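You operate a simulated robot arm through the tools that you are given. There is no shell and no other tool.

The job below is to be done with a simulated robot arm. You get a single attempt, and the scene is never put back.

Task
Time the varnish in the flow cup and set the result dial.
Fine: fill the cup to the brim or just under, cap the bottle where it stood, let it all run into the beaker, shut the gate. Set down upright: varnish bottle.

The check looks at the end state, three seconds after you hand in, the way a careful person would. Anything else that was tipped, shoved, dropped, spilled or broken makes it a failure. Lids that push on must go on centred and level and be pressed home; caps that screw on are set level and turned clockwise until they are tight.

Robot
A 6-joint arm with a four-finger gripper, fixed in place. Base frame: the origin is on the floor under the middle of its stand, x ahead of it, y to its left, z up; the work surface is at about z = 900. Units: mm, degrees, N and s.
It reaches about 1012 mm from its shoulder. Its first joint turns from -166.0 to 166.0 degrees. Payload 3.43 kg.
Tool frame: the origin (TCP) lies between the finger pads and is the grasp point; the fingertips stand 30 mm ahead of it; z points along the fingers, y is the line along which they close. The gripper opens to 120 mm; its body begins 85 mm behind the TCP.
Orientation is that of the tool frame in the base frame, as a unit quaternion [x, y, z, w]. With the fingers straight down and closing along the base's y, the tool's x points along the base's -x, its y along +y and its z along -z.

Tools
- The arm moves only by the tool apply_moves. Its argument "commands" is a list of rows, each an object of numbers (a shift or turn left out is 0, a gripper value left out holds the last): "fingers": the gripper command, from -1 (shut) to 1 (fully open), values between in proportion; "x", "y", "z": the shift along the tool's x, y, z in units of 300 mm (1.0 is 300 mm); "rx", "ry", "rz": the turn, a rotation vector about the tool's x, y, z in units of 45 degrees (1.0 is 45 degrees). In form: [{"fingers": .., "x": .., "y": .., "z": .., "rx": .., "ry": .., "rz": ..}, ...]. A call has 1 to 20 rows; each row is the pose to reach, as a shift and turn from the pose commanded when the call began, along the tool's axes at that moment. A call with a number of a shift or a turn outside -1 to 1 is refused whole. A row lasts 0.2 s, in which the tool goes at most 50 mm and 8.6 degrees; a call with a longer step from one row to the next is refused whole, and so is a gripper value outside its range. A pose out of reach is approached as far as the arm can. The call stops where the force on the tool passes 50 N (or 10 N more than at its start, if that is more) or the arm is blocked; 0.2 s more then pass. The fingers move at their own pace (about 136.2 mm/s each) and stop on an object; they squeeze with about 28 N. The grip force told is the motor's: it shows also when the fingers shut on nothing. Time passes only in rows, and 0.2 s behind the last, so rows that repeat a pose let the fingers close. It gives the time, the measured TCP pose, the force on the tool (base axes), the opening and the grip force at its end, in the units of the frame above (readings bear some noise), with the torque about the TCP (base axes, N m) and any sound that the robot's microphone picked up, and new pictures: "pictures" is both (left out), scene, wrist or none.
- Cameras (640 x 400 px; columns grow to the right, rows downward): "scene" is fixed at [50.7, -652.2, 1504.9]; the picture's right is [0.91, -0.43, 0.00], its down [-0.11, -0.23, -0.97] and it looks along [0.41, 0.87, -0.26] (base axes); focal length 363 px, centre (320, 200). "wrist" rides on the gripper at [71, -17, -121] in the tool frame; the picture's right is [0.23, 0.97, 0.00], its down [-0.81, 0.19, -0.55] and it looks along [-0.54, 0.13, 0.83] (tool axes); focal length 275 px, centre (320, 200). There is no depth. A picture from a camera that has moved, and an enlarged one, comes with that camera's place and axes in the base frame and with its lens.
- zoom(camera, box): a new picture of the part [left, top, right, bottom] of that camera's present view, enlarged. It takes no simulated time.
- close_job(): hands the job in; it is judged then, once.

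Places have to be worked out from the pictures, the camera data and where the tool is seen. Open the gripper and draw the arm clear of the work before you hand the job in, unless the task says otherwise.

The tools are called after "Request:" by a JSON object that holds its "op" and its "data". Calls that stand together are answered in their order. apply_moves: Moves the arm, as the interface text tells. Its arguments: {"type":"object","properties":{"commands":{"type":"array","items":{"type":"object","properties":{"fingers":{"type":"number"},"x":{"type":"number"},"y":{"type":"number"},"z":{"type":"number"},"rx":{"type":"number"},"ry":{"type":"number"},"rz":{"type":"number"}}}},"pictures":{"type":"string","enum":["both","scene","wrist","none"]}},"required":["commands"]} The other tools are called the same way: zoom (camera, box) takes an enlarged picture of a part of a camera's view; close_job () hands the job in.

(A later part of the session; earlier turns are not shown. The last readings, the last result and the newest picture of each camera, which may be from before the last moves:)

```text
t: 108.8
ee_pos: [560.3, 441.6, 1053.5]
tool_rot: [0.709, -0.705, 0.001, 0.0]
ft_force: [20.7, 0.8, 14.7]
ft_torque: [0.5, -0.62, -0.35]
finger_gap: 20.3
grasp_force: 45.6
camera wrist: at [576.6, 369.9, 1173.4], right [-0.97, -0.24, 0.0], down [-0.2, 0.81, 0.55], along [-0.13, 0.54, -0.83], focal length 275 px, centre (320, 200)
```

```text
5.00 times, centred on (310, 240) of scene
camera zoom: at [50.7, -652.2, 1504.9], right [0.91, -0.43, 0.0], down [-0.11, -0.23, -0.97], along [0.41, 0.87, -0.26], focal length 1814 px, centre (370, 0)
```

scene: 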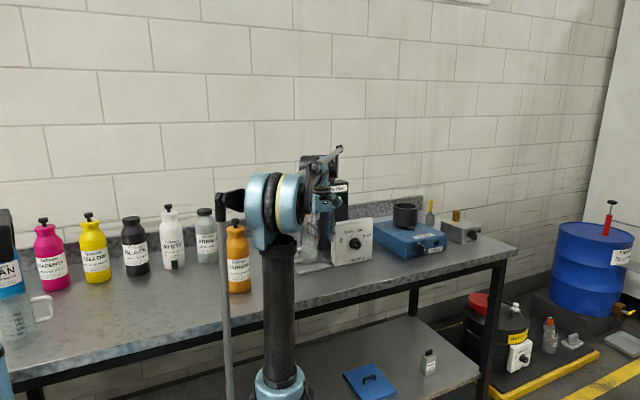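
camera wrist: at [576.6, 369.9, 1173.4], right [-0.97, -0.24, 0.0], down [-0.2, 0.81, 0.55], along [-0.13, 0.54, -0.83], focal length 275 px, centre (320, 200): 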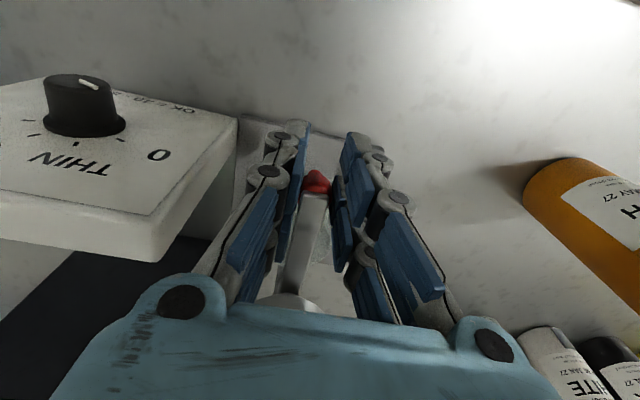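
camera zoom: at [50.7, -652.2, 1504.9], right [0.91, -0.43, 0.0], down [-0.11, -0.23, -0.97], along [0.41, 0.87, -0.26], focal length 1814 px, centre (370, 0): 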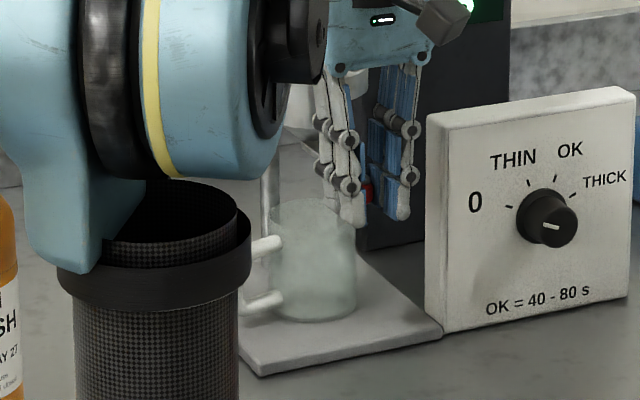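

The gate bar is sliding out relative to the cup ring while the stand stays put. I'll relieve the small side loads (x, z) while pulling on.

Request:
{"op": "apply_moves", "data": {"commands": [{"fingers": -1, "y": -0.0025, "z": -0.0015}, {"x": 0.006, "y": -0.003, "z": -0.0015}, {"x": 0.012, "y": -0.0035, "z": -0.0015}, {"x": 0.018, "y": -0.004, "z": -0.0015}], "pictures": "both"}}

Request:
{"op": "zoom", "data": {"camera": "wrist", "box": [240, 120, 400, 320]}}

Request:
{"op": "zoom", "data": {"camera": "scene", "box": [270, 170, 350, 270]}}

```text
t: 109.8
ee_pos: [559.6, 436.8, 1052.5]
tool_rot: [0.71, -0.704, 0.001, 0.001]
ft_force: [-4.9, 0.0, -10.6]
ft_torque: [0.73, 0.21, 0.04]
finger_gap: 20.7
grasp_force: 45.1
camera wrist: at [576.9, 365.1, 1173.4], right [-0.97, -0.24, 0.0], down [-0.2, 0.81, 0.55], along [-0.13, 0.54, -0.83], focal length 275 px, centre (320, 200)
```

scene: 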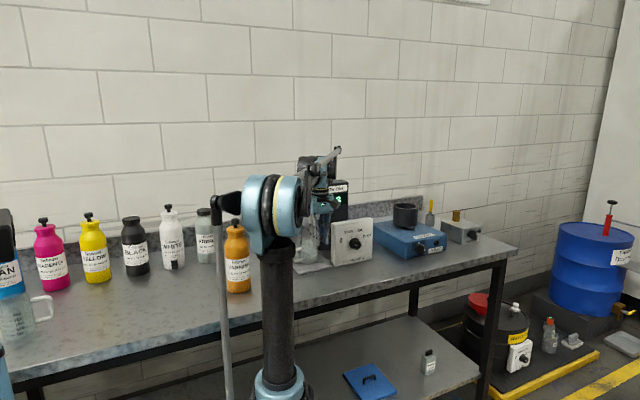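
wrist: 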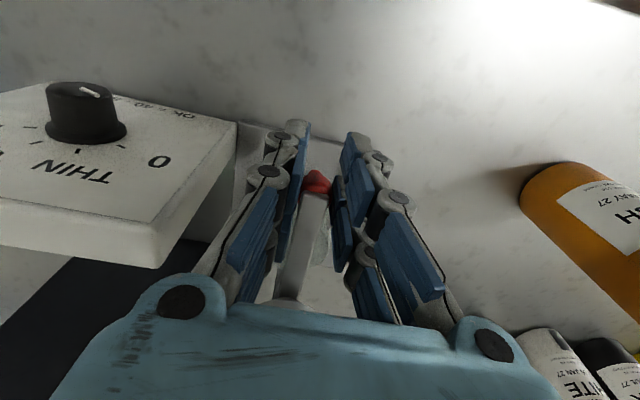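

```text
2.00 times, centred on (320, 220) of wrist
camera zoom: at [576.9, 365.1, 1173.4], right [-0.97, -0.24, 0.0], down [-0.2, 0.81, 0.55], along [-0.13, 0.54, -0.83], focal length 551 px, centre (320, 160)
```

zoom: 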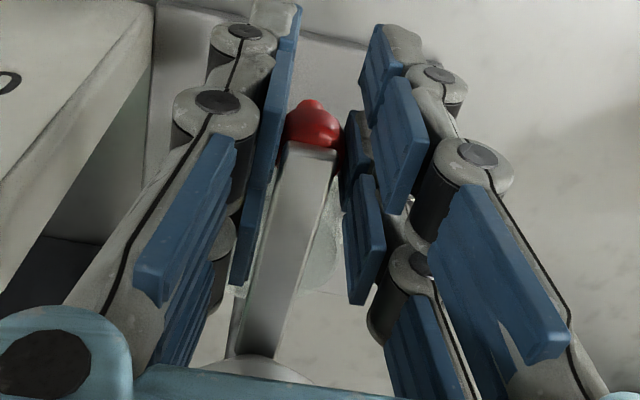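

```text
4.00 times, centred on (310, 220) of scene
camera zoom: at [50.7, -652.2, 1504.9], right [0.91, -0.43, 0.0], down [-0.11, -0.23, -0.97], along [0.41, 0.87, -0.26], focal length 1452 px, centre (360, 120)
```

zoom: 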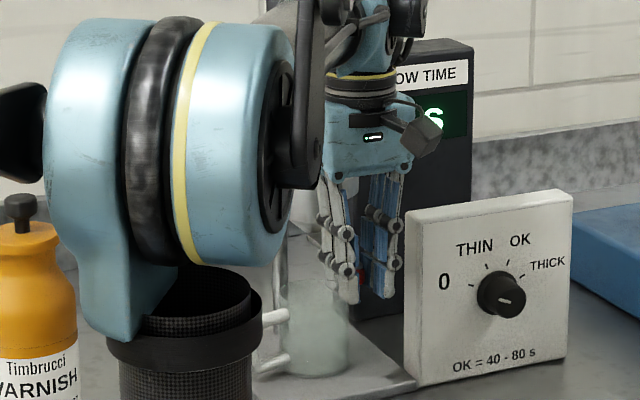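

About 15 mm out, no flow yet that I can see. Pulling 8 mm further.

Request:
{"op": "apply_moves", "data": {"commands": [{"fingers": -1, "x": 0.007}, {"x": 0.014, "y": -0.0005}, {"x": 0.021, "y": -0.001}, {"x": 0.027, "y": -0.001}], "pictures": "none"}}

Request:
{"op": "zoom", "data": {"camera": "scene", "box": [290, 180, 350, 260]}}

Request:
{"op": "zoom", "data": {"camera": "wrist", "box": [240, 120, 400, 320]}}

```text
t: 110.8
ee_pos: [559.0, 429.1, 1053.1]
tool_rot: [0.71, -0.705, 0.001, 0.0]
ft_force: [-20.3, 0.1, -27.3]
ft_torque: [-0.45, 0.47, 0.26]
finger_gap: 20.4
grasp_force: 45.1
```

```text
5.00 times, centred on (320, 220) of scene
camera zoom: at [50.7, -652.2, 1504.9], right [0.91, -0.43, 0.0], down [-0.11, -0.23, -0.97], along [0.41, 0.87, -0.26], focal length 1814 px, centre (320, 100)
```

zoom: 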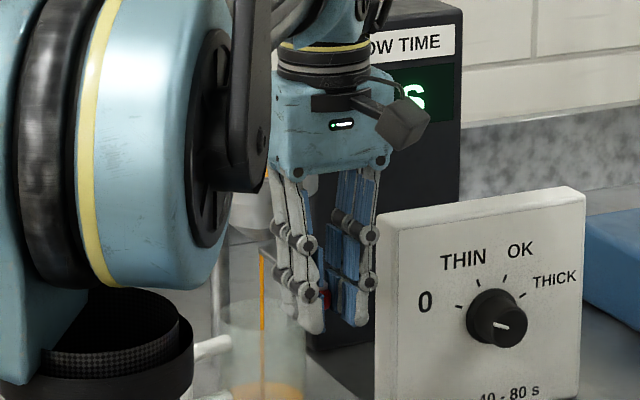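

```text
2.00 times, centred on (320, 220) of wrist
camera zoom: at [576.9, 357.3, 1173.7], right [-0.97, -0.24, 0.0], down [-0.2, 0.81, 0.55], along [-0.13, 0.54, -0.83], focal length 551 px, centre (320, 160)
```

zoom: 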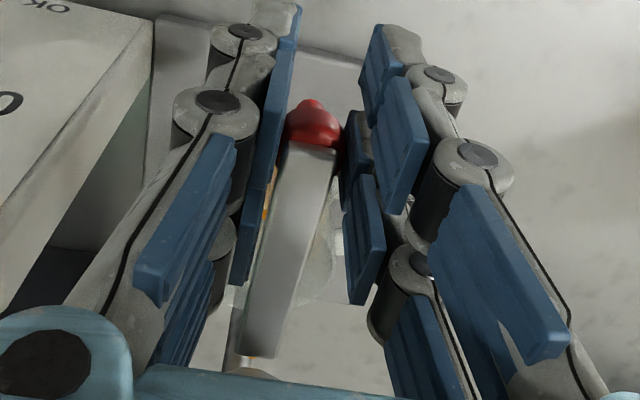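

Flow has started into the beaker. Pulling the gate a bit further to be fully open, easing the side loads.

Request:
{"op": "apply_moves", "data": {"commands": [{"fingers": -1, "x": 0.004, "y": 0.0017, "z": 0.002}, {"x": 0.011, "y": 0.0017, "z": 0.002}, {"x": 0.018, "y": 0.0017, "z": 0.002}, {"x": 0.024, "y": 0.0017, "z": 0.002}], "pictures": "none"}}

Request:
{"op": "zoom", "data": {"camera": "scene", "box": [290, 180, 350, 260]}}

Request:
{"op": "zoom", "data": {"camera": "wrist", "box": [240, 120, 400, 320]}}

```text
t: 111.8
ee_pos: [559.9, 421.5, 1053.0]
tool_rot: [0.71, -0.705, 0.001, 0.0]
ft_force: [-15.9, -0.4, -12.9]
ft_torque: [-0.87, 0.38, 0.15]
finger_gap: 20.5
grasp_force: 45.1
```

```text
5.00 times, centred on (320, 220) of scene
camera zoom: at [50.7, -652.2, 1504.9], right [0.91, -0.43, 0.0], down [-0.11, -0.23, -0.97], along [0.41, 0.87, -0.26], focal length 1814 px, centre (320, 100)
```

zoom: 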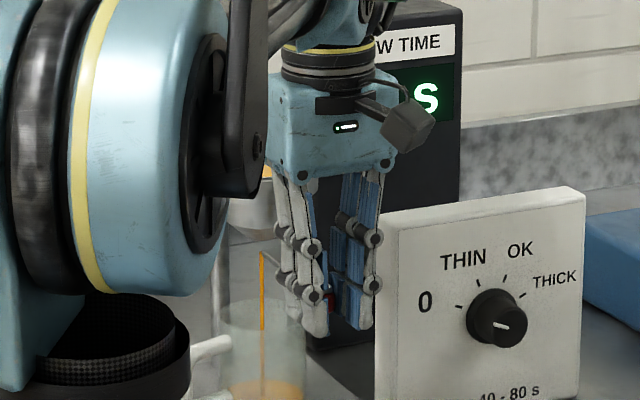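

```text
2.00 times, centred on (320, 220) of wrist
camera zoom: at [576.7, 350.3, 1173.7], right [-0.97, -0.24, 0.0], down [-0.2, 0.81, 0.55], along [-0.13, 0.54, -0.83], focal length 551 px, centre (320, 160)
```

zoom: 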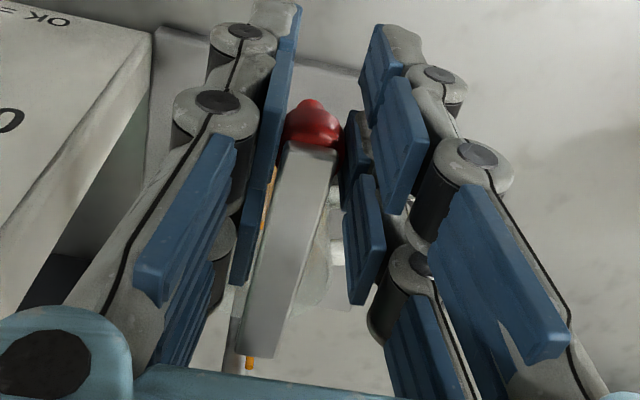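

The bar end is just clear of the stream. I'll pull 4 mm more to be sure it is fully open (feeling for the end stop).

Request:
{"op": "apply_moves", "data": {"commands": [{"fingers": -1, "x": 0.004, "y": 0.0012, "z": 0.001}, {"x": 0.009, "y": 0.0012, "z": 0.001}, {"x": 0.0133, "y": 0.0012, "z": 0.001}], "pictures": "none"}}

Request:
{"op": "zoom", "data": {"camera": "scene", "box": [290, 180, 350, 260]}}

Request:
{"op": "zoom", "data": {"camera": "wrist", "box": [240, 120, 400, 320]}}

```text
t: 112.6
ee_pos: [560.5, 418.3, 1052.5]
tool_rot: [0.71, -0.704, 0.001, -0.002]
ft_force: [-3.2, 27.4, 7.2]
ft_torque: [0.99, 0.06, 0.02]
finger_gap: 21.3
grasp_force: 45.5
```

```text
5.00 times, centred on (320, 220) of scene
camera zoom: at [50.7, -652.2, 1504.9], right [0.91, -0.43, 0.0], down [-0.11, -0.23, -0.97], along [0.41, 0.87, -0.26], focal length 1814 px, centre (320, 100)
```

zoom: 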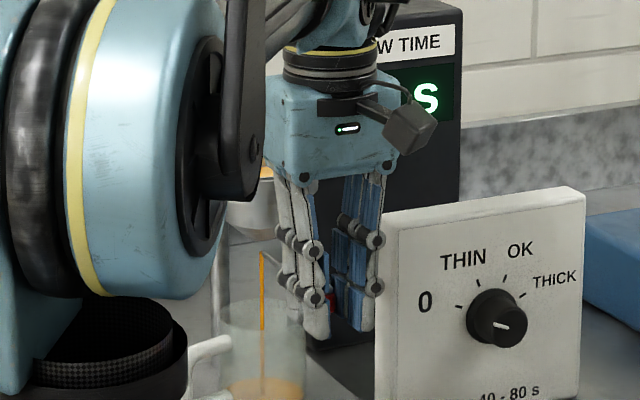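

```text
2.00 times, centred on (320, 220) of wrist
camera zoom: at [576.6, 347.2, 1173.1], right [-0.97, -0.24, 0.0], down [-0.2, 0.81, 0.55], along [-0.13, 0.54, -0.83], focal length 551 px, centre (320, 160)
```

zoom: 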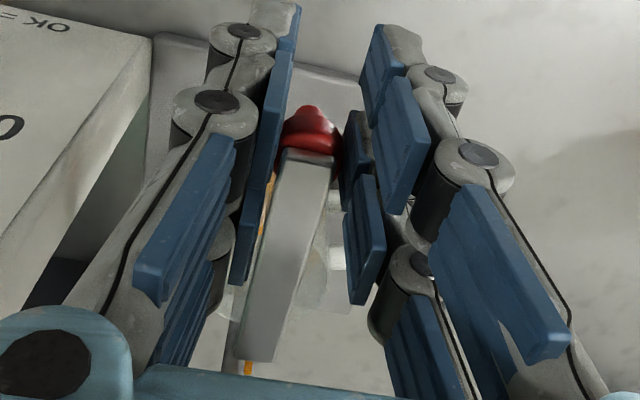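

The end stop is reached (27 N), gate fully open. Relieving the force, releasing and rising straight up.

Request:
{"op": "apply_moves", "data": {"commands": [{"fingers": -1, "x": -0.004}, {"fingers": -1, "x": -0.005}, {"fingers": -0.4, "x": -0.005}, {"fingers": -0.2, "x": -0.005}, {"fingers": -0.2, "x": -0.005}, {"fingers": -0.2, "x": -0.005, "z": -0.08}, {"fingers": -0.2, "x": -0.005, "z": -0.2}, {"fingers": -0.2, "x": -0.005, "z": -0.35}, {"fingers": -0.2, "x": -0.005, "z": -0.5}, {"fingers": -0.2, "x": -0.005, "z": -0.6}], "pictures": "both"}}

Request:
{"op": "zoom", "data": {"camera": "wrist", "box": [220, 40, 440, 240]}}

Request:
{"op": "zoom", "data": {"camera": "scene", "box": [270, 170, 370, 280]}}

```text
t: 114.8
ee_pos: [560.6, 418.0, 1233.5]
tool_rot: [0.709, -0.705, 0.001, 0.0]
ft_force: [0.2, -0.5, 0.1]
ft_torque: [0.02, 0.01, -0.01]
finger_gap: 47.8
grasp_force: 0.1
camera wrist: at [576.3, 346.9, 1353.3], right [-0.97, -0.24, 0.0], down [-0.2, 0.81, 0.55], along [-0.13, 0.54, -0.83], focal length 275 px, centre (320, 200)
```

scene: 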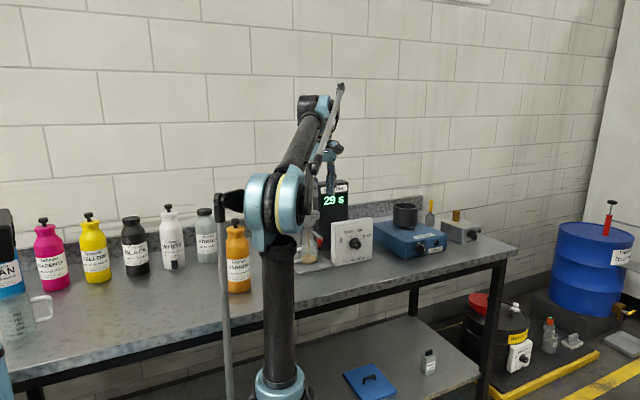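
wrist: 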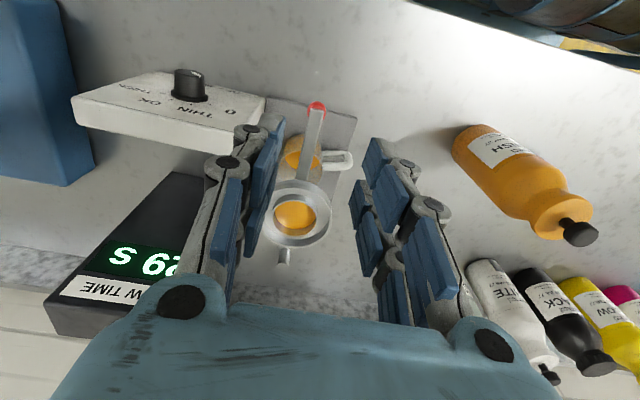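

```text
2.00 times, centred on (330, 140) of wrist
camera zoom: at [576.3, 346.9, 1353.3], right [-0.97, -0.24, 0.0], down [-0.2, 0.81, 0.55], along [-0.13, 0.54, -0.83], focal length 551 px, centre (300, 320)
```

zoom: 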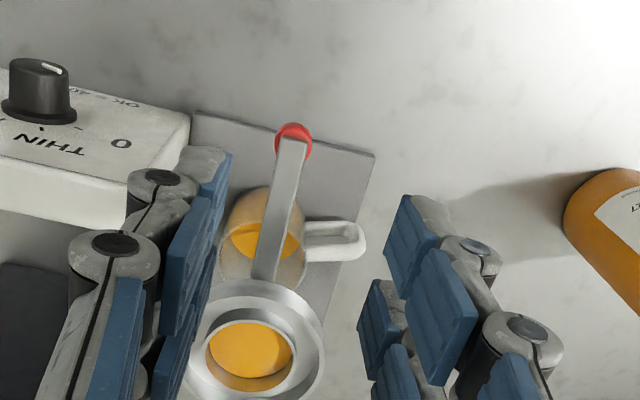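

```text
3.64 times, centred on (320, 225) of scene
camera zoom: at [50.7, -652.2, 1504.9], right [0.91, -0.43, 0.0], down [-0.11, -0.23, -0.97], along [0.41, 0.87, -0.26], focal length 1320 px, centre (320, 109)
```

zoom: 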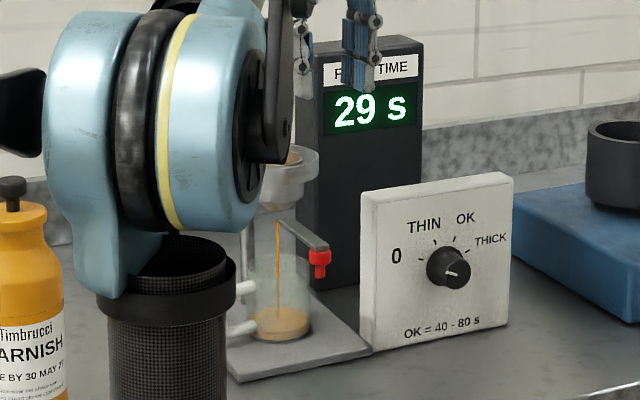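

The timer is running and already shows 29 s (it runs faster than arm time), with the level in the cup dropping. Waiting and watching.

Request:
{"op": "apply_moves", "data": {"commands": [{"fingers": -0.2}, {}, {}, {}], "pictures": "none"}}

Request:
{"op": "zoom", "data": {"camera": "scene", "box": [270, 170, 370, 280]}}

Request:
{"op": "zoom", "data": {"camera": "wrist", "box": [220, 40, 440, 240]}}

```text
t: 115.8
ee_pos: [559.9, 419.6, 1232.8]
tool_rot: [0.709, -0.705, 0.001, 0.0]
ft_force: [0.5, -0.3, 0.3]
ft_torque: [0.01, 0.01, -0.02]
finger_gap: 47.9
grasp_force: 0.0
```

```text
3.64 times, centred on (320, 225) of scene
camera zoom: at [50.7, -652.2, 1504.9], right [0.91, -0.43, 0.0], down [-0.11, -0.23, -0.97], along [0.41, 0.87, -0.26], focal length 1320 px, centre (320, 109)
```

zoom: 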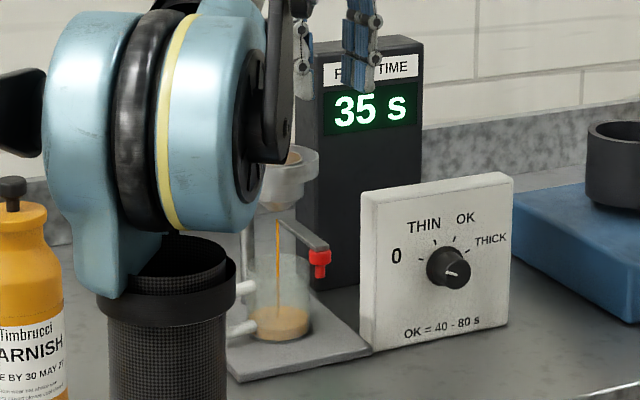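

```text
2.00 times, centred on (330, 140) of wrist
camera zoom: at [576.4, 346.7, 1353.0], right [-0.97, -0.24, 0.0], down [-0.2, 0.81, 0.55], along [-0.13, 0.54, -0.83], focal length 551 px, centre (300, 320)
```

zoom: 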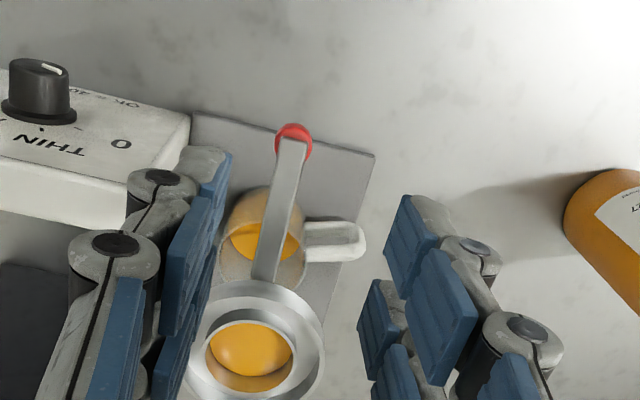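

Timer advances 6 s per second. Continuing to wait in short steps.

Request:
{"op": "apply_moves", "data": {"commands": [{"fingers": -0.2}, {}, {}, {}, {}, {}, {}, {}, {}], "pictures": "none"}}

Request:
{"op": "zoom", "data": {"camera": "scene", "box": [270, 170, 370, 280]}}

Request:
{"op": "zoom", "data": {"camera": "wrist", "box": [220, 40, 440, 240]}}

```text
t: 117.8
ee_pos: [560.1, 418.6, 1232.4]
tool_rot: [0.71, -0.704, 0.001, 0.0]
ft_force: [-1.0, -1.0, 0.2]
ft_torque: [0.02, 0.01, -0.02]
finger_gap: 48.0
grasp_force: 0.0
```

```text
3.64 times, centred on (320, 225) of scene
camera zoom: at [50.7, -652.2, 1504.9], right [0.91, -0.43, 0.0], down [-0.11, -0.23, -0.97], along [0.41, 0.87, -0.26], focal length 1320 px, centre (320, 109)
```

zoom: 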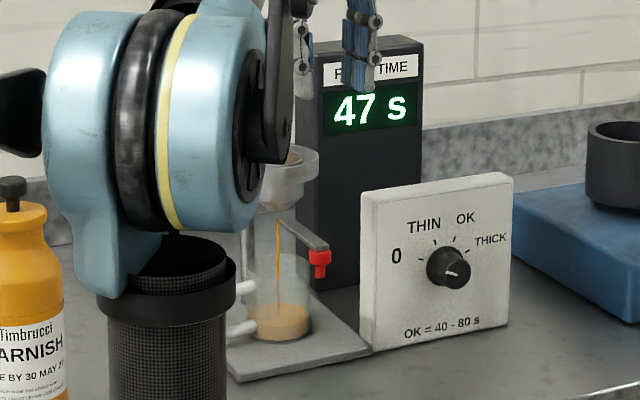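

```text
2.00 times, centred on (330, 140) of wrist
camera zoom: at [576.4, 346.8, 1353.0], right [-0.97, -0.24, 0.0], down [-0.2, 0.81, 0.55], along [-0.13, 0.54, -0.83], focal length 551 px, centre (300, 320)
```

zoom: 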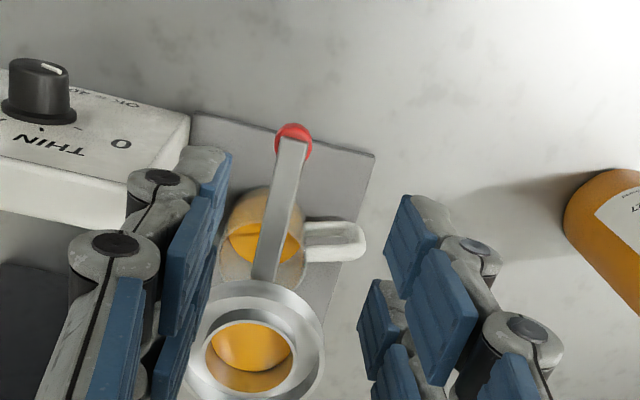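

47 s and still running. Waiting on.

Request:
{"op": "apply_moves", "data": {"commands": [{"fingers": -0.2}, {}, {}, {}, {}, {}, {}, {}, {}], "pictures": "none"}}

Request:
{"op": "zoom", "data": {"camera": "scene", "box": [270, 170, 370, 280]}}

Request:
{"op": "zoom", "data": {"camera": "wrist", "box": [220, 40, 440, 240]}}

```text
t: 119.8
ee_pos: [560.5, 417.8, 1231.7]
tool_rot: [0.709, -0.705, 0.001, 0.001]
ft_force: [-0.2, -0.6, 0.6]
ft_torque: [-0.01, -0.01, 0.03]
finger_gap: 47.9
grasp_force: 0.0
```

```text
3.64 times, centred on (320, 225) of scene
camera zoom: at [50.7, -652.2, 1504.9], right [0.91, -0.43, 0.0], down [-0.11, -0.23, -0.97], along [0.41, 0.87, -0.26], focal length 1320 px, centre (320, 109)
```

zoom: 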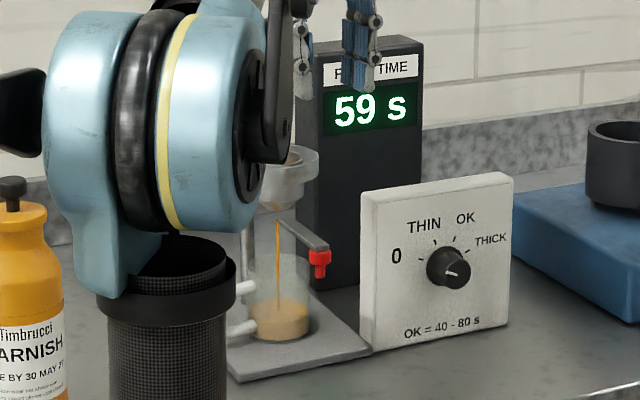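

```text
2.00 times, centred on (330, 140) of wrist
camera zoom: at [576.3, 346.9, 1353.0], right [-0.97, -0.24, 0.0], down [-0.2, 0.81, 0.55], along [-0.13, 0.54, -0.83], focal length 551 px, centre (300, 320)
```

zoom: 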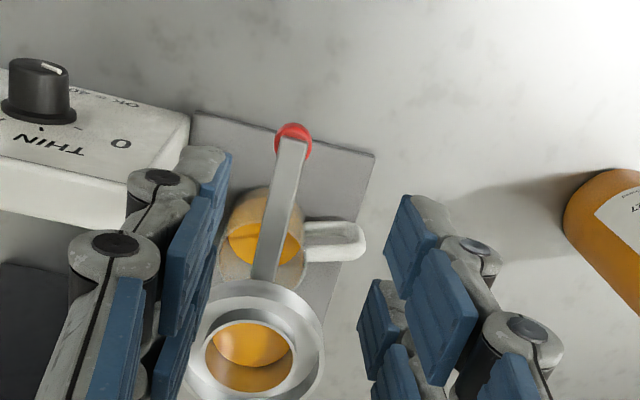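

59 s, still flowing. Waiting on with longer steps.

Request:
{"op": "apply_moves", "data": {"commands": [{"fingers": -0.2}, {}, {}, {}, {}, {}, {}, {}, {}], "pictures": "none"}}

Request:
{"op": "zoom", "data": {"camera": "scene", "box": [270, 170, 370, 280]}}

Request:
{"op": "zoom", "data": {"camera": "wrist", "box": [220, 40, 440, 240]}}

```text
t: 121.8
ee_pos: [560.5, 417.5, 1233.6]
tool_rot: [0.71, -0.704, 0.001, 0.0]
ft_force: [-0.2, 0.2, 0.4]
ft_torque: [-0.01, 0.05, -0.02]
finger_gap: 47.9
grasp_force: 0.1
```

```text
3.64 times, centred on (320, 225) of scene
camera zoom: at [50.7, -652.2, 1504.9], right [0.91, -0.43, 0.0], down [-0.11, -0.23, -0.97], along [0.41, 0.87, -0.26], focal length 1320 px, centre (320, 109)
```

zoom: 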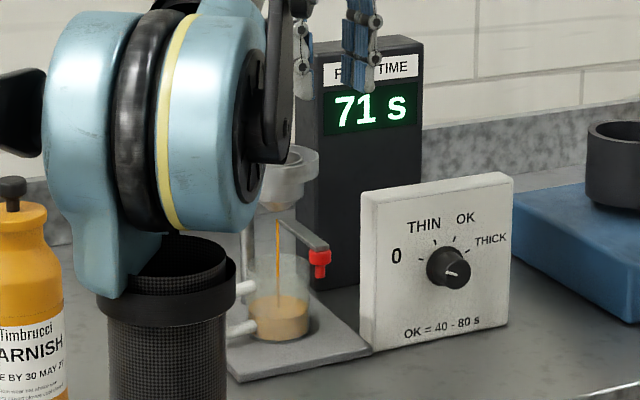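

```text
2.00 times, centred on (330, 140) of wrist
camera zoom: at [576.3, 346.9, 1353.0], right [-0.97, -0.24, 0.0], down [-0.2, 0.81, 0.55], along [-0.13, 0.54, -0.83], focal length 551 px, centre (300, 320)
```

zoom: 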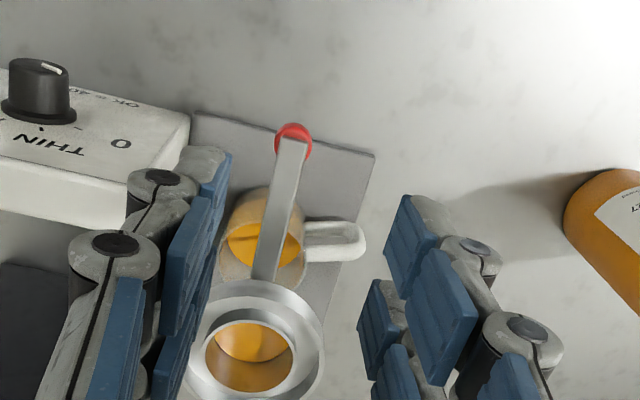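

71 s and plenty left in the cup. Continuing to wait.

Request:
{"op": "apply_moves", "data": {"commands": [{"fingers": -0.2}, {}, {}, {}, {}, {}, {}, {}, {}, {}, {}, {}, {}, {}, {}], "pictures": "none"}}

Request:
{"op": "zoom", "data": {"camera": "scene", "box": [270, 170, 370, 280]}}

Request:
{"op": "zoom", "data": {"camera": "wrist", "box": [220, 40, 440, 240]}}

```text
t: 125.0
ee_pos: [559.6, 418.5, 1231.9]
tool_rot: [0.71, -0.705, 0.001, 0.0]
ft_force: [0.4, -0.2, 0.3]
ft_torque: [-0.03, 0.01, 0.03]
finger_gap: 47.7
grasp_force: 0.1
```

```text
3.64 times, centred on (320, 225) of scene
camera zoom: at [50.7, -652.2, 1504.9], right [0.91, -0.43, 0.0], down [-0.11, -0.23, -0.97], along [0.41, 0.87, -0.26], focal length 1320 px, centre (320, 109)
```

zoom: 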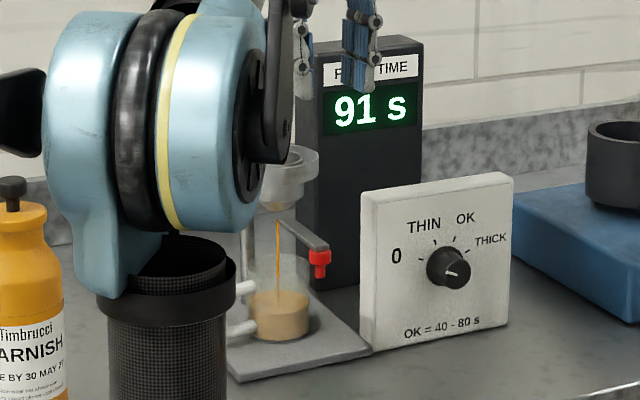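

```text
2.00 times, centred on (330, 140) of wrist
camera zoom: at [576.3, 346.8, 1353.0], right [-0.97, -0.24, 0.0], down [-0.2, 0.81, 0.55], along [-0.13, 0.54, -0.83], focal length 551 px, centre (300, 320)
```

zoom: 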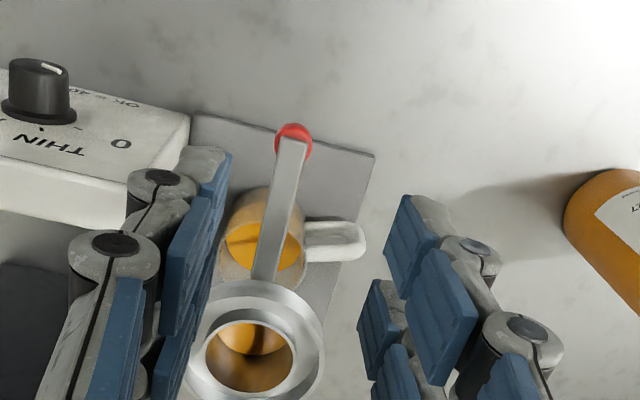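

Already 91 s, i.e. over 80 s — the result is THICK. While the rest runs out I'll get into position for the dial: swinging the tool to horizontal, in front of the dial box.

Request:
{"op": "apply_moves", "data": {"commands": [{"fingers": -0.2, "x": 0.05, "y": -0.06, "z": 0.02, "ry": -0.14}, {"x": 0.1, "y": -0.13, "z": 0.05, "ry": -0.28}, {"x": 0.16, "y": -0.2, "z": 0.08, "ry": -0.43}, {"x": 0.21, "y": -0.27, "z": 0.11, "ry": -0.57}, {"x": 0.26, "y": -0.33, "z": 0.14, "ry": -0.71}, {"x": 0.31, "y": -0.4, "z": 0.17, "ry": -0.86}, {"x": 0.367, "y": -0.467, "z": 0.2, "ry": -1.0}, {"x": 0.367, "y": -0.467, "z": 0.2, "ry": -1.0}], "pictures": "both"}}

Request:
{"op": "zoom", "data": {"camera": "scene", "box": [270, 170, 370, 280]}}

```text
t: 126.8
ee_pos: [699.5, 308.8, 1172.8]
tool_rot: [0.656, -0.651, -0.27, -0.27]
ft_force: [-0.6, -0.5, -0.2]
ft_torque: [-0.02, -0.01, 0.01]
finger_gap: 48.0
grasp_force: 0.0
camera wrist: at [717.6, 173.1, 1207.5], right [-0.97, -0.17, -0.17], down [-0.2, 0.18, 0.96], along [-0.13, 0.97, -0.21], focal length 275 px, centre (320, 200)
```

scene: 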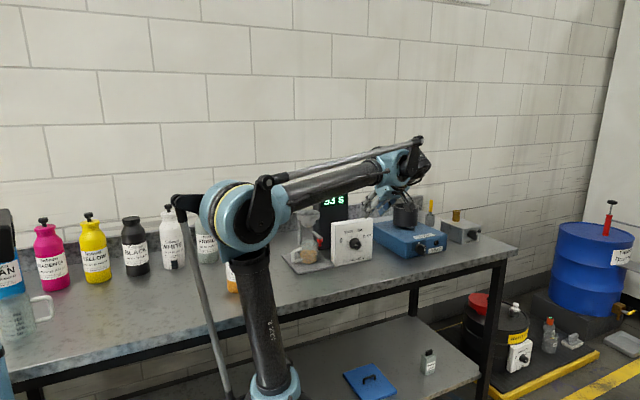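
wrist: 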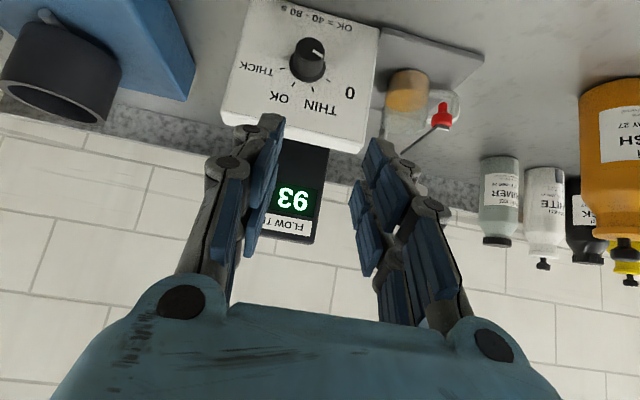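

```text
3.64 times, centred on (320, 225) of scene
camera zoom: at [50.7, -652.2, 1504.9], right [0.91, -0.43, 0.0], down [-0.11, -0.23, -0.97], along [0.41, 0.87, -0.26], focal length 1320 px, centre (320, 109)
```

zoom: 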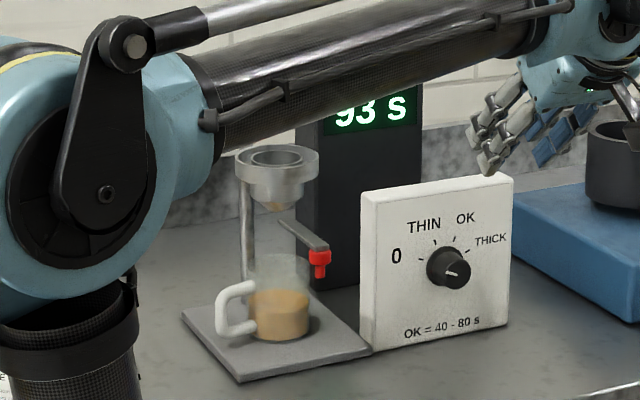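

Timer stopped at 93 s and the stream has ended: THICK. Let me check cup, nozzle and beaker in detail.

Request:
{"op": "zoom", "data": {"camera": "scene", "box": [285, 200, 335, 270]}}

Request:
{"op": "zoom", "data": {"camera": "wrist", "box": [220, 0, 400, 160]}}

Request:
{"op": "zoom", "data": {"camera": "scene", "box": [325, 210, 385, 270]}}

```text
5.71 times, centred on (310, 235) of scene
camera zoom: at [50.7, -652.2, 1504.9], right [0.91, -0.43, 0.0], down [-0.11, -0.23, -0.97], along [0.41, 0.87, -0.26], focal length 2074 px, centre (377, 0)
```

zoom: 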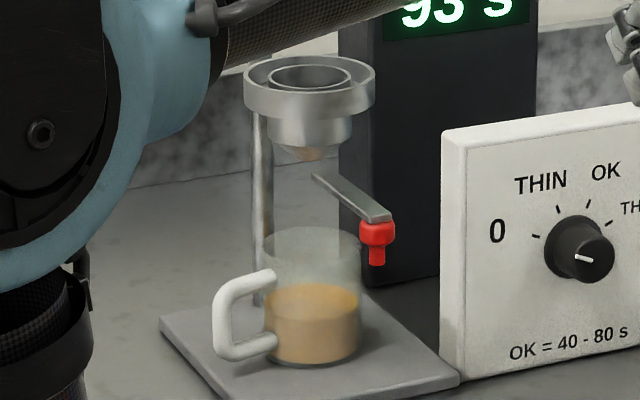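

```text
2.50 times, centred on (310, 80) of wrist
camera zoom: at [717.6, 173.1, 1207.5], right [-0.97, -0.17, -0.17], down [-0.2, 0.18, 0.96], along [-0.13, 0.97, -0.21], focal length 688 px, centre (345, 500)
```

zoom: 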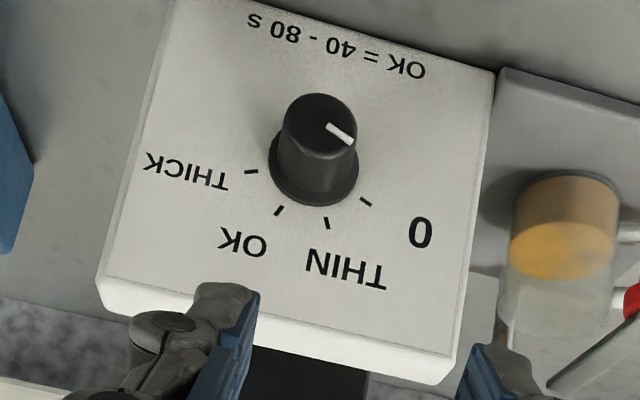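

```text
6.67 times, centred on (355, 240) of scene
camera zoom: at [50.7, -652.2, 1504.9], right [0.91, -0.43, 0.0], down [-0.11, -0.23, -0.97], along [0.41, 0.87, -0.26], focal length 2419 px, centre (87, -67)
```

zoom: 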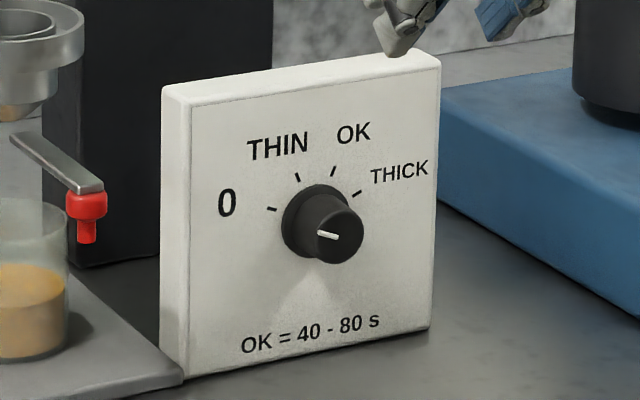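

Everything has run into the beaker; timer holds at 93 s. Dial ticks come out at −67.5/−22.5/+22.5/+67.5° (45° apart), pointer at "0", so I need +135° clockwise to THICK. Pitching to horizontal in front of the knob.

Request:
{"op": "apply_moves", "data": {"commands": [{"fingers": -0.2, "x": 0.05, "y": -0.01, "z": 0.07, "ry": -0.14}, {"x": 0.11, "y": -0.02, "z": 0.14, "ry": -0.28}, {"x": 0.165, "y": -0.03, "z": 0.21, "ry": -0.43}, {"x": 0.22, "y": -0.04, "z": 0.28, "ry": -0.57}, {"x": 0.275, "y": -0.05, "z": 0.35, "ry": -0.71}, {"x": 0.33, "y": -0.06, "z": 0.42, "ry": -0.86}, {"x": 0.383, "y": -0.068, "z": 0.484, "ry": -1.0}, {"x": 0.383, "y": -0.068, "z": 0.484, "ry": -1.0}], "pictures": "both"}}

Request:
{"op": "zoom", "data": {"camera": "wrist", "box": [220, 40, 420, 220]}}

Request:
{"op": "zoom", "data": {"camera": "scene", "box": [300, 190, 400, 280]}}

```text
t: 128.6
ee_pos: [722.2, 330.5, 987.0]
tool_rot: [0.504, -0.497, -0.501, -0.499]
ft_force: [0.8, -0.1, 0.1]
ft_torque: [0.0, 0.0, -0.04]
finger_gap: 48.1
grasp_force: 0.1
camera wrist: at [738.7, 209.9, 916.3], right [-0.97, -0.01, -0.23], down [-0.19, -0.55, 0.81], along [-0.14, 0.83, 0.54], focal length 275 px, centre (320, 200)
```

scene: 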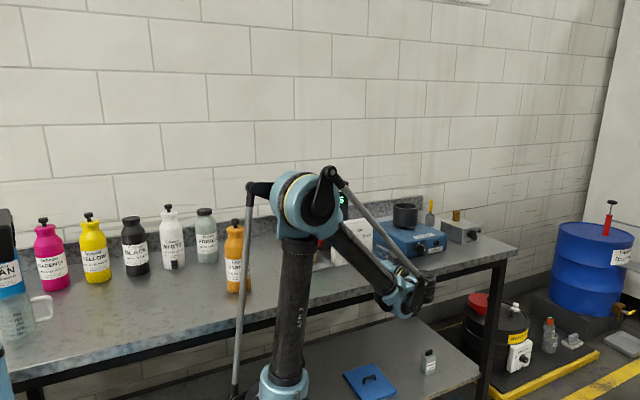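
wrist: 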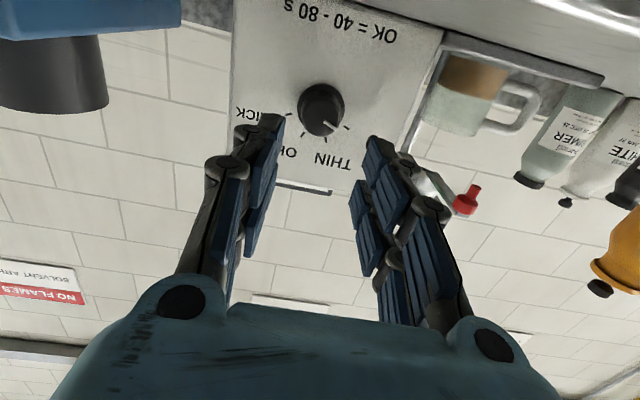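

```text
2.22 times, centred on (320, 130) of wrist
camera zoom: at [738.7, 209.9, 916.3], right [-0.97, -0.01, -0.23], down [-0.19, -0.55, 0.81], along [-0.14, 0.83, 0.54], focal length 612 px, centre (320, 356)
```

zoom: 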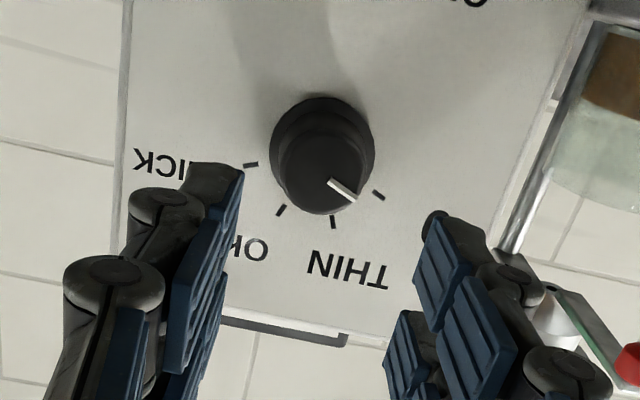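

```text
4.44 times, centred on (350, 235) of scene
camera zoom: at [50.7, -652.2, 1504.9], right [0.91, -0.43, 0.0], down [-0.11, -0.23, -0.97], along [0.41, 0.87, -0.26], focal length 1613 px, centre (187, 44)
```

zoom: 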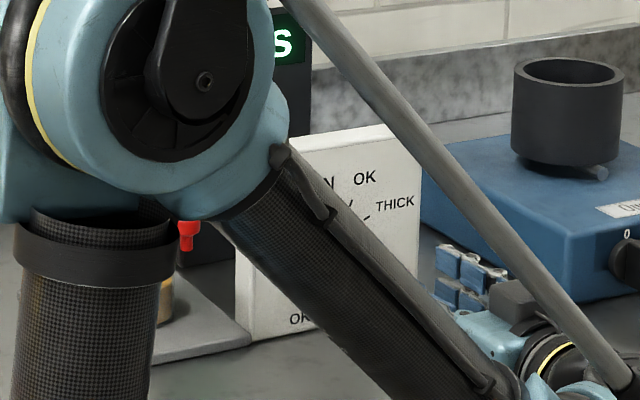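

Triangulating gives the knob axis at x≈718.6, z≈984, front face y≈444, panel y≈474. I'll turn in two strokes with the roll kept in 35–103° so the wrist camera never dips to the bench edge. Rolling to 35°, centring and moving to y=400 for an alignment check.

Request:
{"op": "apply_moves", "data": {"commands": [{"fingers": 0, "x": 0.002, "y": 0.003, "rz": 0.15}, {"x": 0.004, "y": 0.006, "rz": 0.31}, {"x": 0.006, "y": 0.009, "z": 0.05, "rz": 0.47}, {"x": 0.008, "y": 0.012, "z": 0.11, "rz": 0.63}, {"x": 0.01, "y": 0.012, "z": 0.18, "rz": 0.778}, {"x": 0.01, "y": 0.012, "z": 0.233, "rz": 0.778}, {"x": 0.01, "y": 0.012, "z": 0.233, "rz": 0.778}], "pictures": "both"}}

Request:
{"op": "zoom", "data": {"camera": "wrist", "box": [220, 60, 420, 240]}}

```text
t: 130.2
ee_pos: [718.3, 401.5, 986.6]
tool_rot: [-0.329, 0.626, 0.628, 0.324]
ft_force: [-0.1, 0.2, 0.1]
ft_torque: [0.0, 0.01, -0.01]
finger_gap: 60.0
grasp_force: 0.2
camera wrist: at [691.0, 279.8, 917.6], right [-0.93, -0.01, 0.37], down [0.31, -0.55, 0.78], along [0.2, 0.84, 0.51], focal length 275 px, centre (320, 200)
```

scene: 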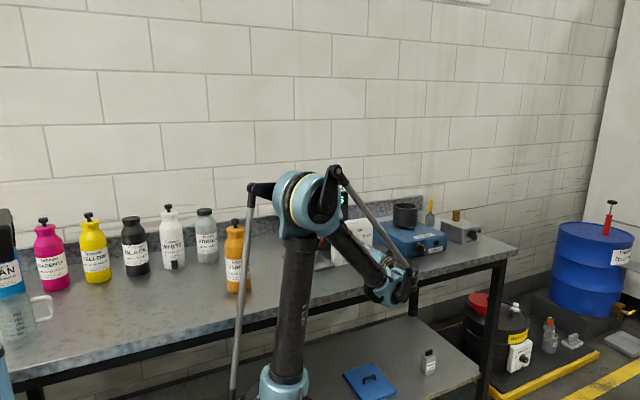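
wrist: 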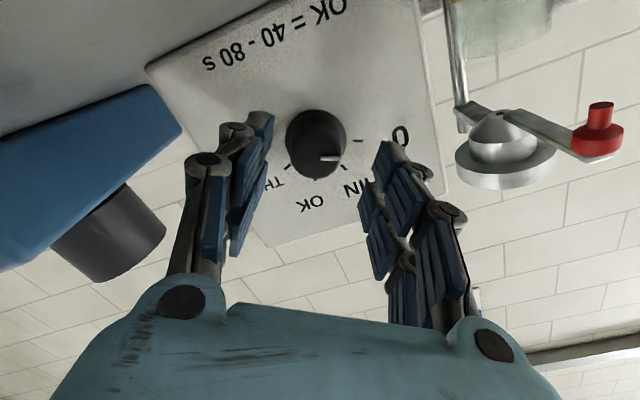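

```text
2.22 times, centred on (320, 150) of wrist
camera zoom: at [691.0, 279.8, 917.6], right [-0.93, -0.01, 0.37], down [0.31, -0.55, 0.78], along [0.2, 0.84, 0.51], focal length 612 px, centre (320, 311)
```

zoom: 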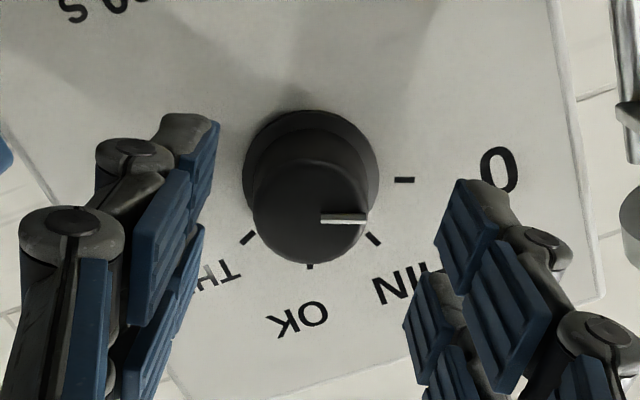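

The knob sits 2.7 mm to image-left of the tool axis. Correcting that and advancing 20 mm for another check.

Request:
{"op": "apply_moves", "data": {"commands": [{"fingers": 0, "x": -0.0021, "y": -0.009}, {"x": -0.0021, "y": -0.009, "z": 0.035}, {"x": -0.0021, "y": -0.009, "z": 0.067}, {"x": -0.0021, "y": -0.009, "z": 0.067}], "pictures": "none"}}

Request:
{"op": "zoom", "data": {"camera": "wrist", "box": [220, 60, 420, 240]}}

```text
t: 131.2
ee_pos: [719.4, 420.4, 984.7]
tool_rot: [-0.329, 0.626, 0.628, 0.324]
ft_force: [-0.8, -0.3, 1.0]
ft_torque: [0.0, -0.02, 0.01]
finger_gap: 60.3
grasp_force: 0.2
```

```text
2.22 times, centred on (320, 150) of wrist
camera zoom: at [693.0, 300.0, 916.5], right [-0.93, -0.01, 0.37], down [0.31, -0.55, 0.78], along [0.2, 0.84, 0.51], focal length 612 px, centre (320, 311)
```

zoom: 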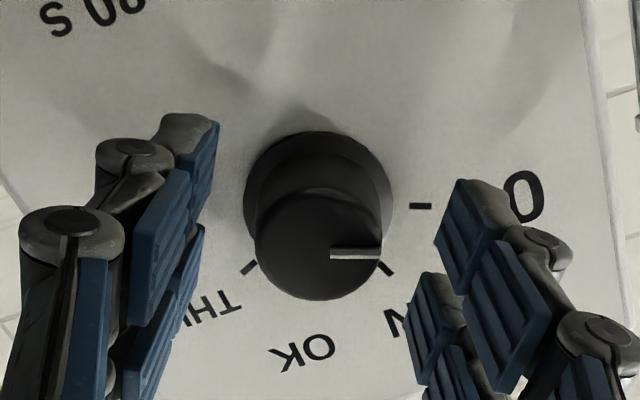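

Using the pointer line, knob axis ≈ (719.8, 985) with its front at y≈439 — the tool axis is now on it within about 1 mm. Advancing 12 mm so the fingertips straddle the knob, then closing.

Request:
{"op": "apply_moves", "data": {"commands": [{"fingers": 0, "z": 0.02}, {"fingers": 0, "z": 0.04}, {"fingers": 0, "z": 0.04}], "pictures": "none"}}

Request:
{"op": "zoom", "data": {"camera": "wrist", "box": [220, 60, 420, 240]}}

```text
t: 131.7
ee_pos: [707.5, 426.9, 993.5]
tool_rot: [-0.333, 0.625, 0.625, 0.33]
ft_force: [4.2, -2.0, -4.8]
ft_torque: [-0.1, 0.02, -0.09]
finger_gap: 62.8
grasp_force: 2.2
stopped in row 2: the force on the tool passed its limit at 60 N (the readings are from after the stop); the commanded pose is now the measured one
```

```text
2.22 times, centred on (320, 150) of wrist
camera zoom: at [682.0, 305.1, 925.0], right [-0.93, 0.0, 0.36], down [0.3, -0.55, 0.78], along [0.19, 0.84, 0.51], focal length 612 px, centre (320, 311)
```

zoom: 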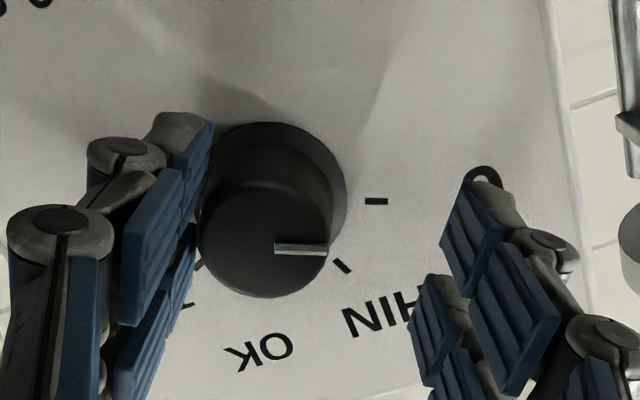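

Something touched (60 N) and the tool was deflected — probably the camera housing or a wrist part against the bench edge. Checking the situation before moving.

Request:
{"op": "zoom", "data": {"camera": "scene", "box": [280, 180, 460, 320]}}

Request:
{"op": "zoom", "data": {"camera": "wrist", "box": [0, 0, 640, 400]}}

```text
2.86 times, centred on (370, 250) of scene
camera zoom: at [50.7, -652.2, 1504.9], right [0.91, -0.43, 0.0], down [-0.11, -0.23, -0.97], along [0.41, 0.87, -0.26], focal length 1037 px, centre (177, 57)
```

zoom: 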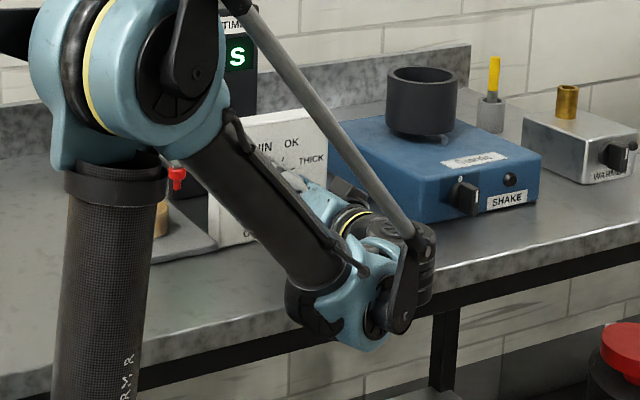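

```text
1.00 times, centred on (320, 200) of wrist (not enlarged: the box is as wide or as high as the picture)
camera zoom: at [682.0, 305.1, 925.0], right [-0.93, 0.0, 0.36], down [0.3, -0.55, 0.78], along [0.19, 0.84, 0.51], focal length 275 px, centre (320, 200)
```

zoom: 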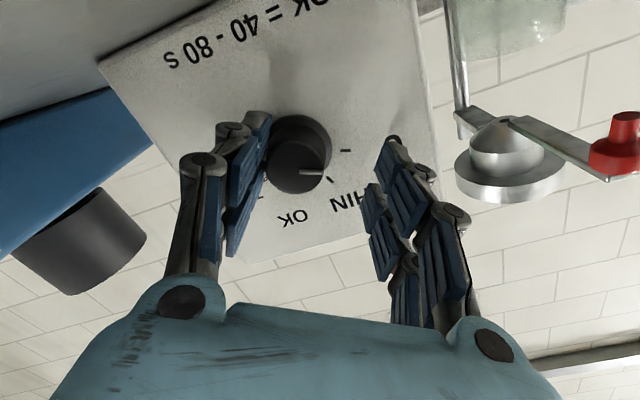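

It was most likely the camera housing on the bench's front edge. Backing straight out 45 mm, then I'll check the dial box.

Request:
{"op": "apply_moves", "data": {"commands": [{"fingers": 0.2, "z": -0.03}, {"fingers": 0.2, "z": -0.08}, {"fingers": 0.2, "z": -0.15}, {"fingers": 0.2, "z": -0.15}], "pictures": "both"}}

Request:
{"op": "zoom", "data": {"camera": "wrist", "box": [220, 60, 420, 240]}}

Request:
{"op": "zoom", "data": {"camera": "scene", "box": [320, 200, 400, 280]}}

```text
t: 132.7
ee_pos: [709.4, 381.8, 993.3]
tool_rot: [-0.332, 0.625, 0.625, 0.329]
ft_force: [0.7, 0.8, 0.0]
ft_torque: [-0.03, -0.01, 0.01]
finger_gap: 71.9
grasp_force: 0.1
camera wrist: at [682.2, 260.2, 925.2], right [-0.93, 0.0, 0.36], down [0.3, -0.55, 0.78], along [0.19, 0.84, 0.52], focal length 275 px, centre (320, 200)
```

scene: 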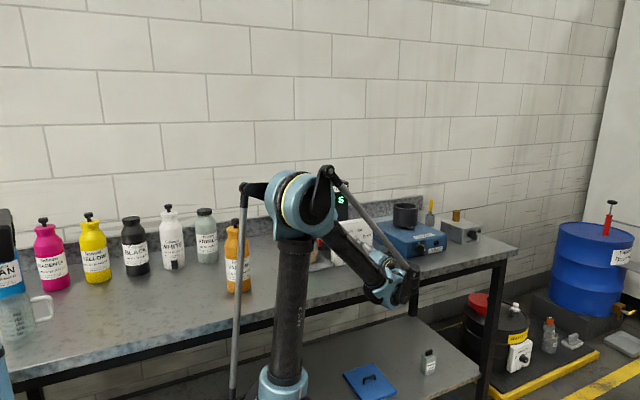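
wrist: 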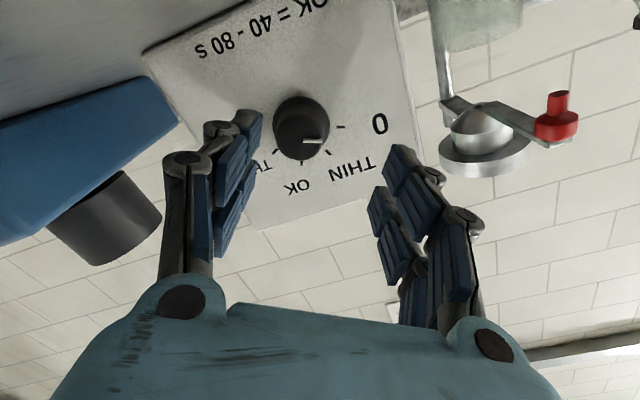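

```text
2.22 times, centred on (320, 150) of wrist
camera zoom: at [682.2, 260.2, 925.2], right [-0.93, 0.0, 0.36], down [0.3, -0.55, 0.78], along [0.19, 0.84, 0.52], focal length 612 px, centre (320, 311)
```

zoom: 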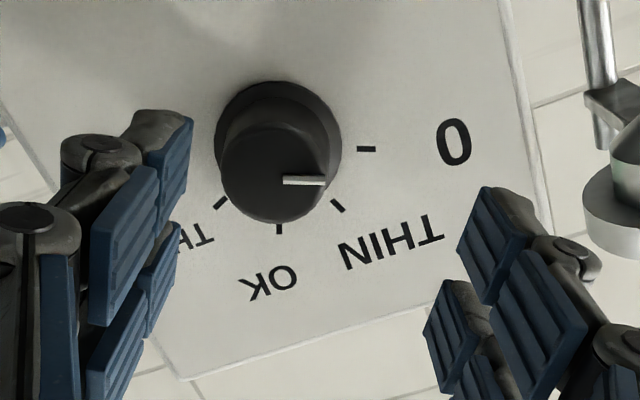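

```text
5.00 times, centred on (360, 240) of scene
camera zoom: at [50.7, -652.2, 1504.9], right [0.91, -0.43, 0.0], down [-0.11, -0.23, -0.97], along [0.41, 0.87, -0.26], focal length 1814 px, centre (120, 0)
```

zoom: 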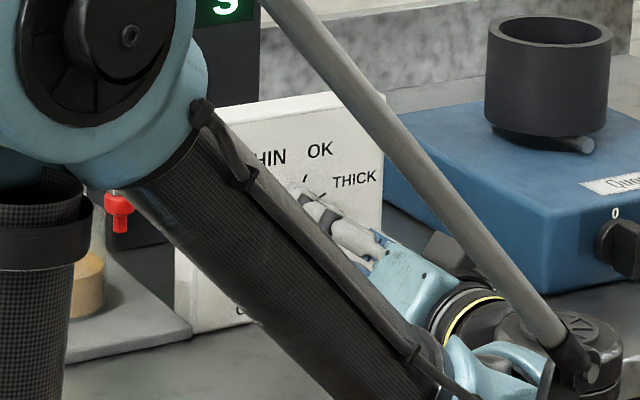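

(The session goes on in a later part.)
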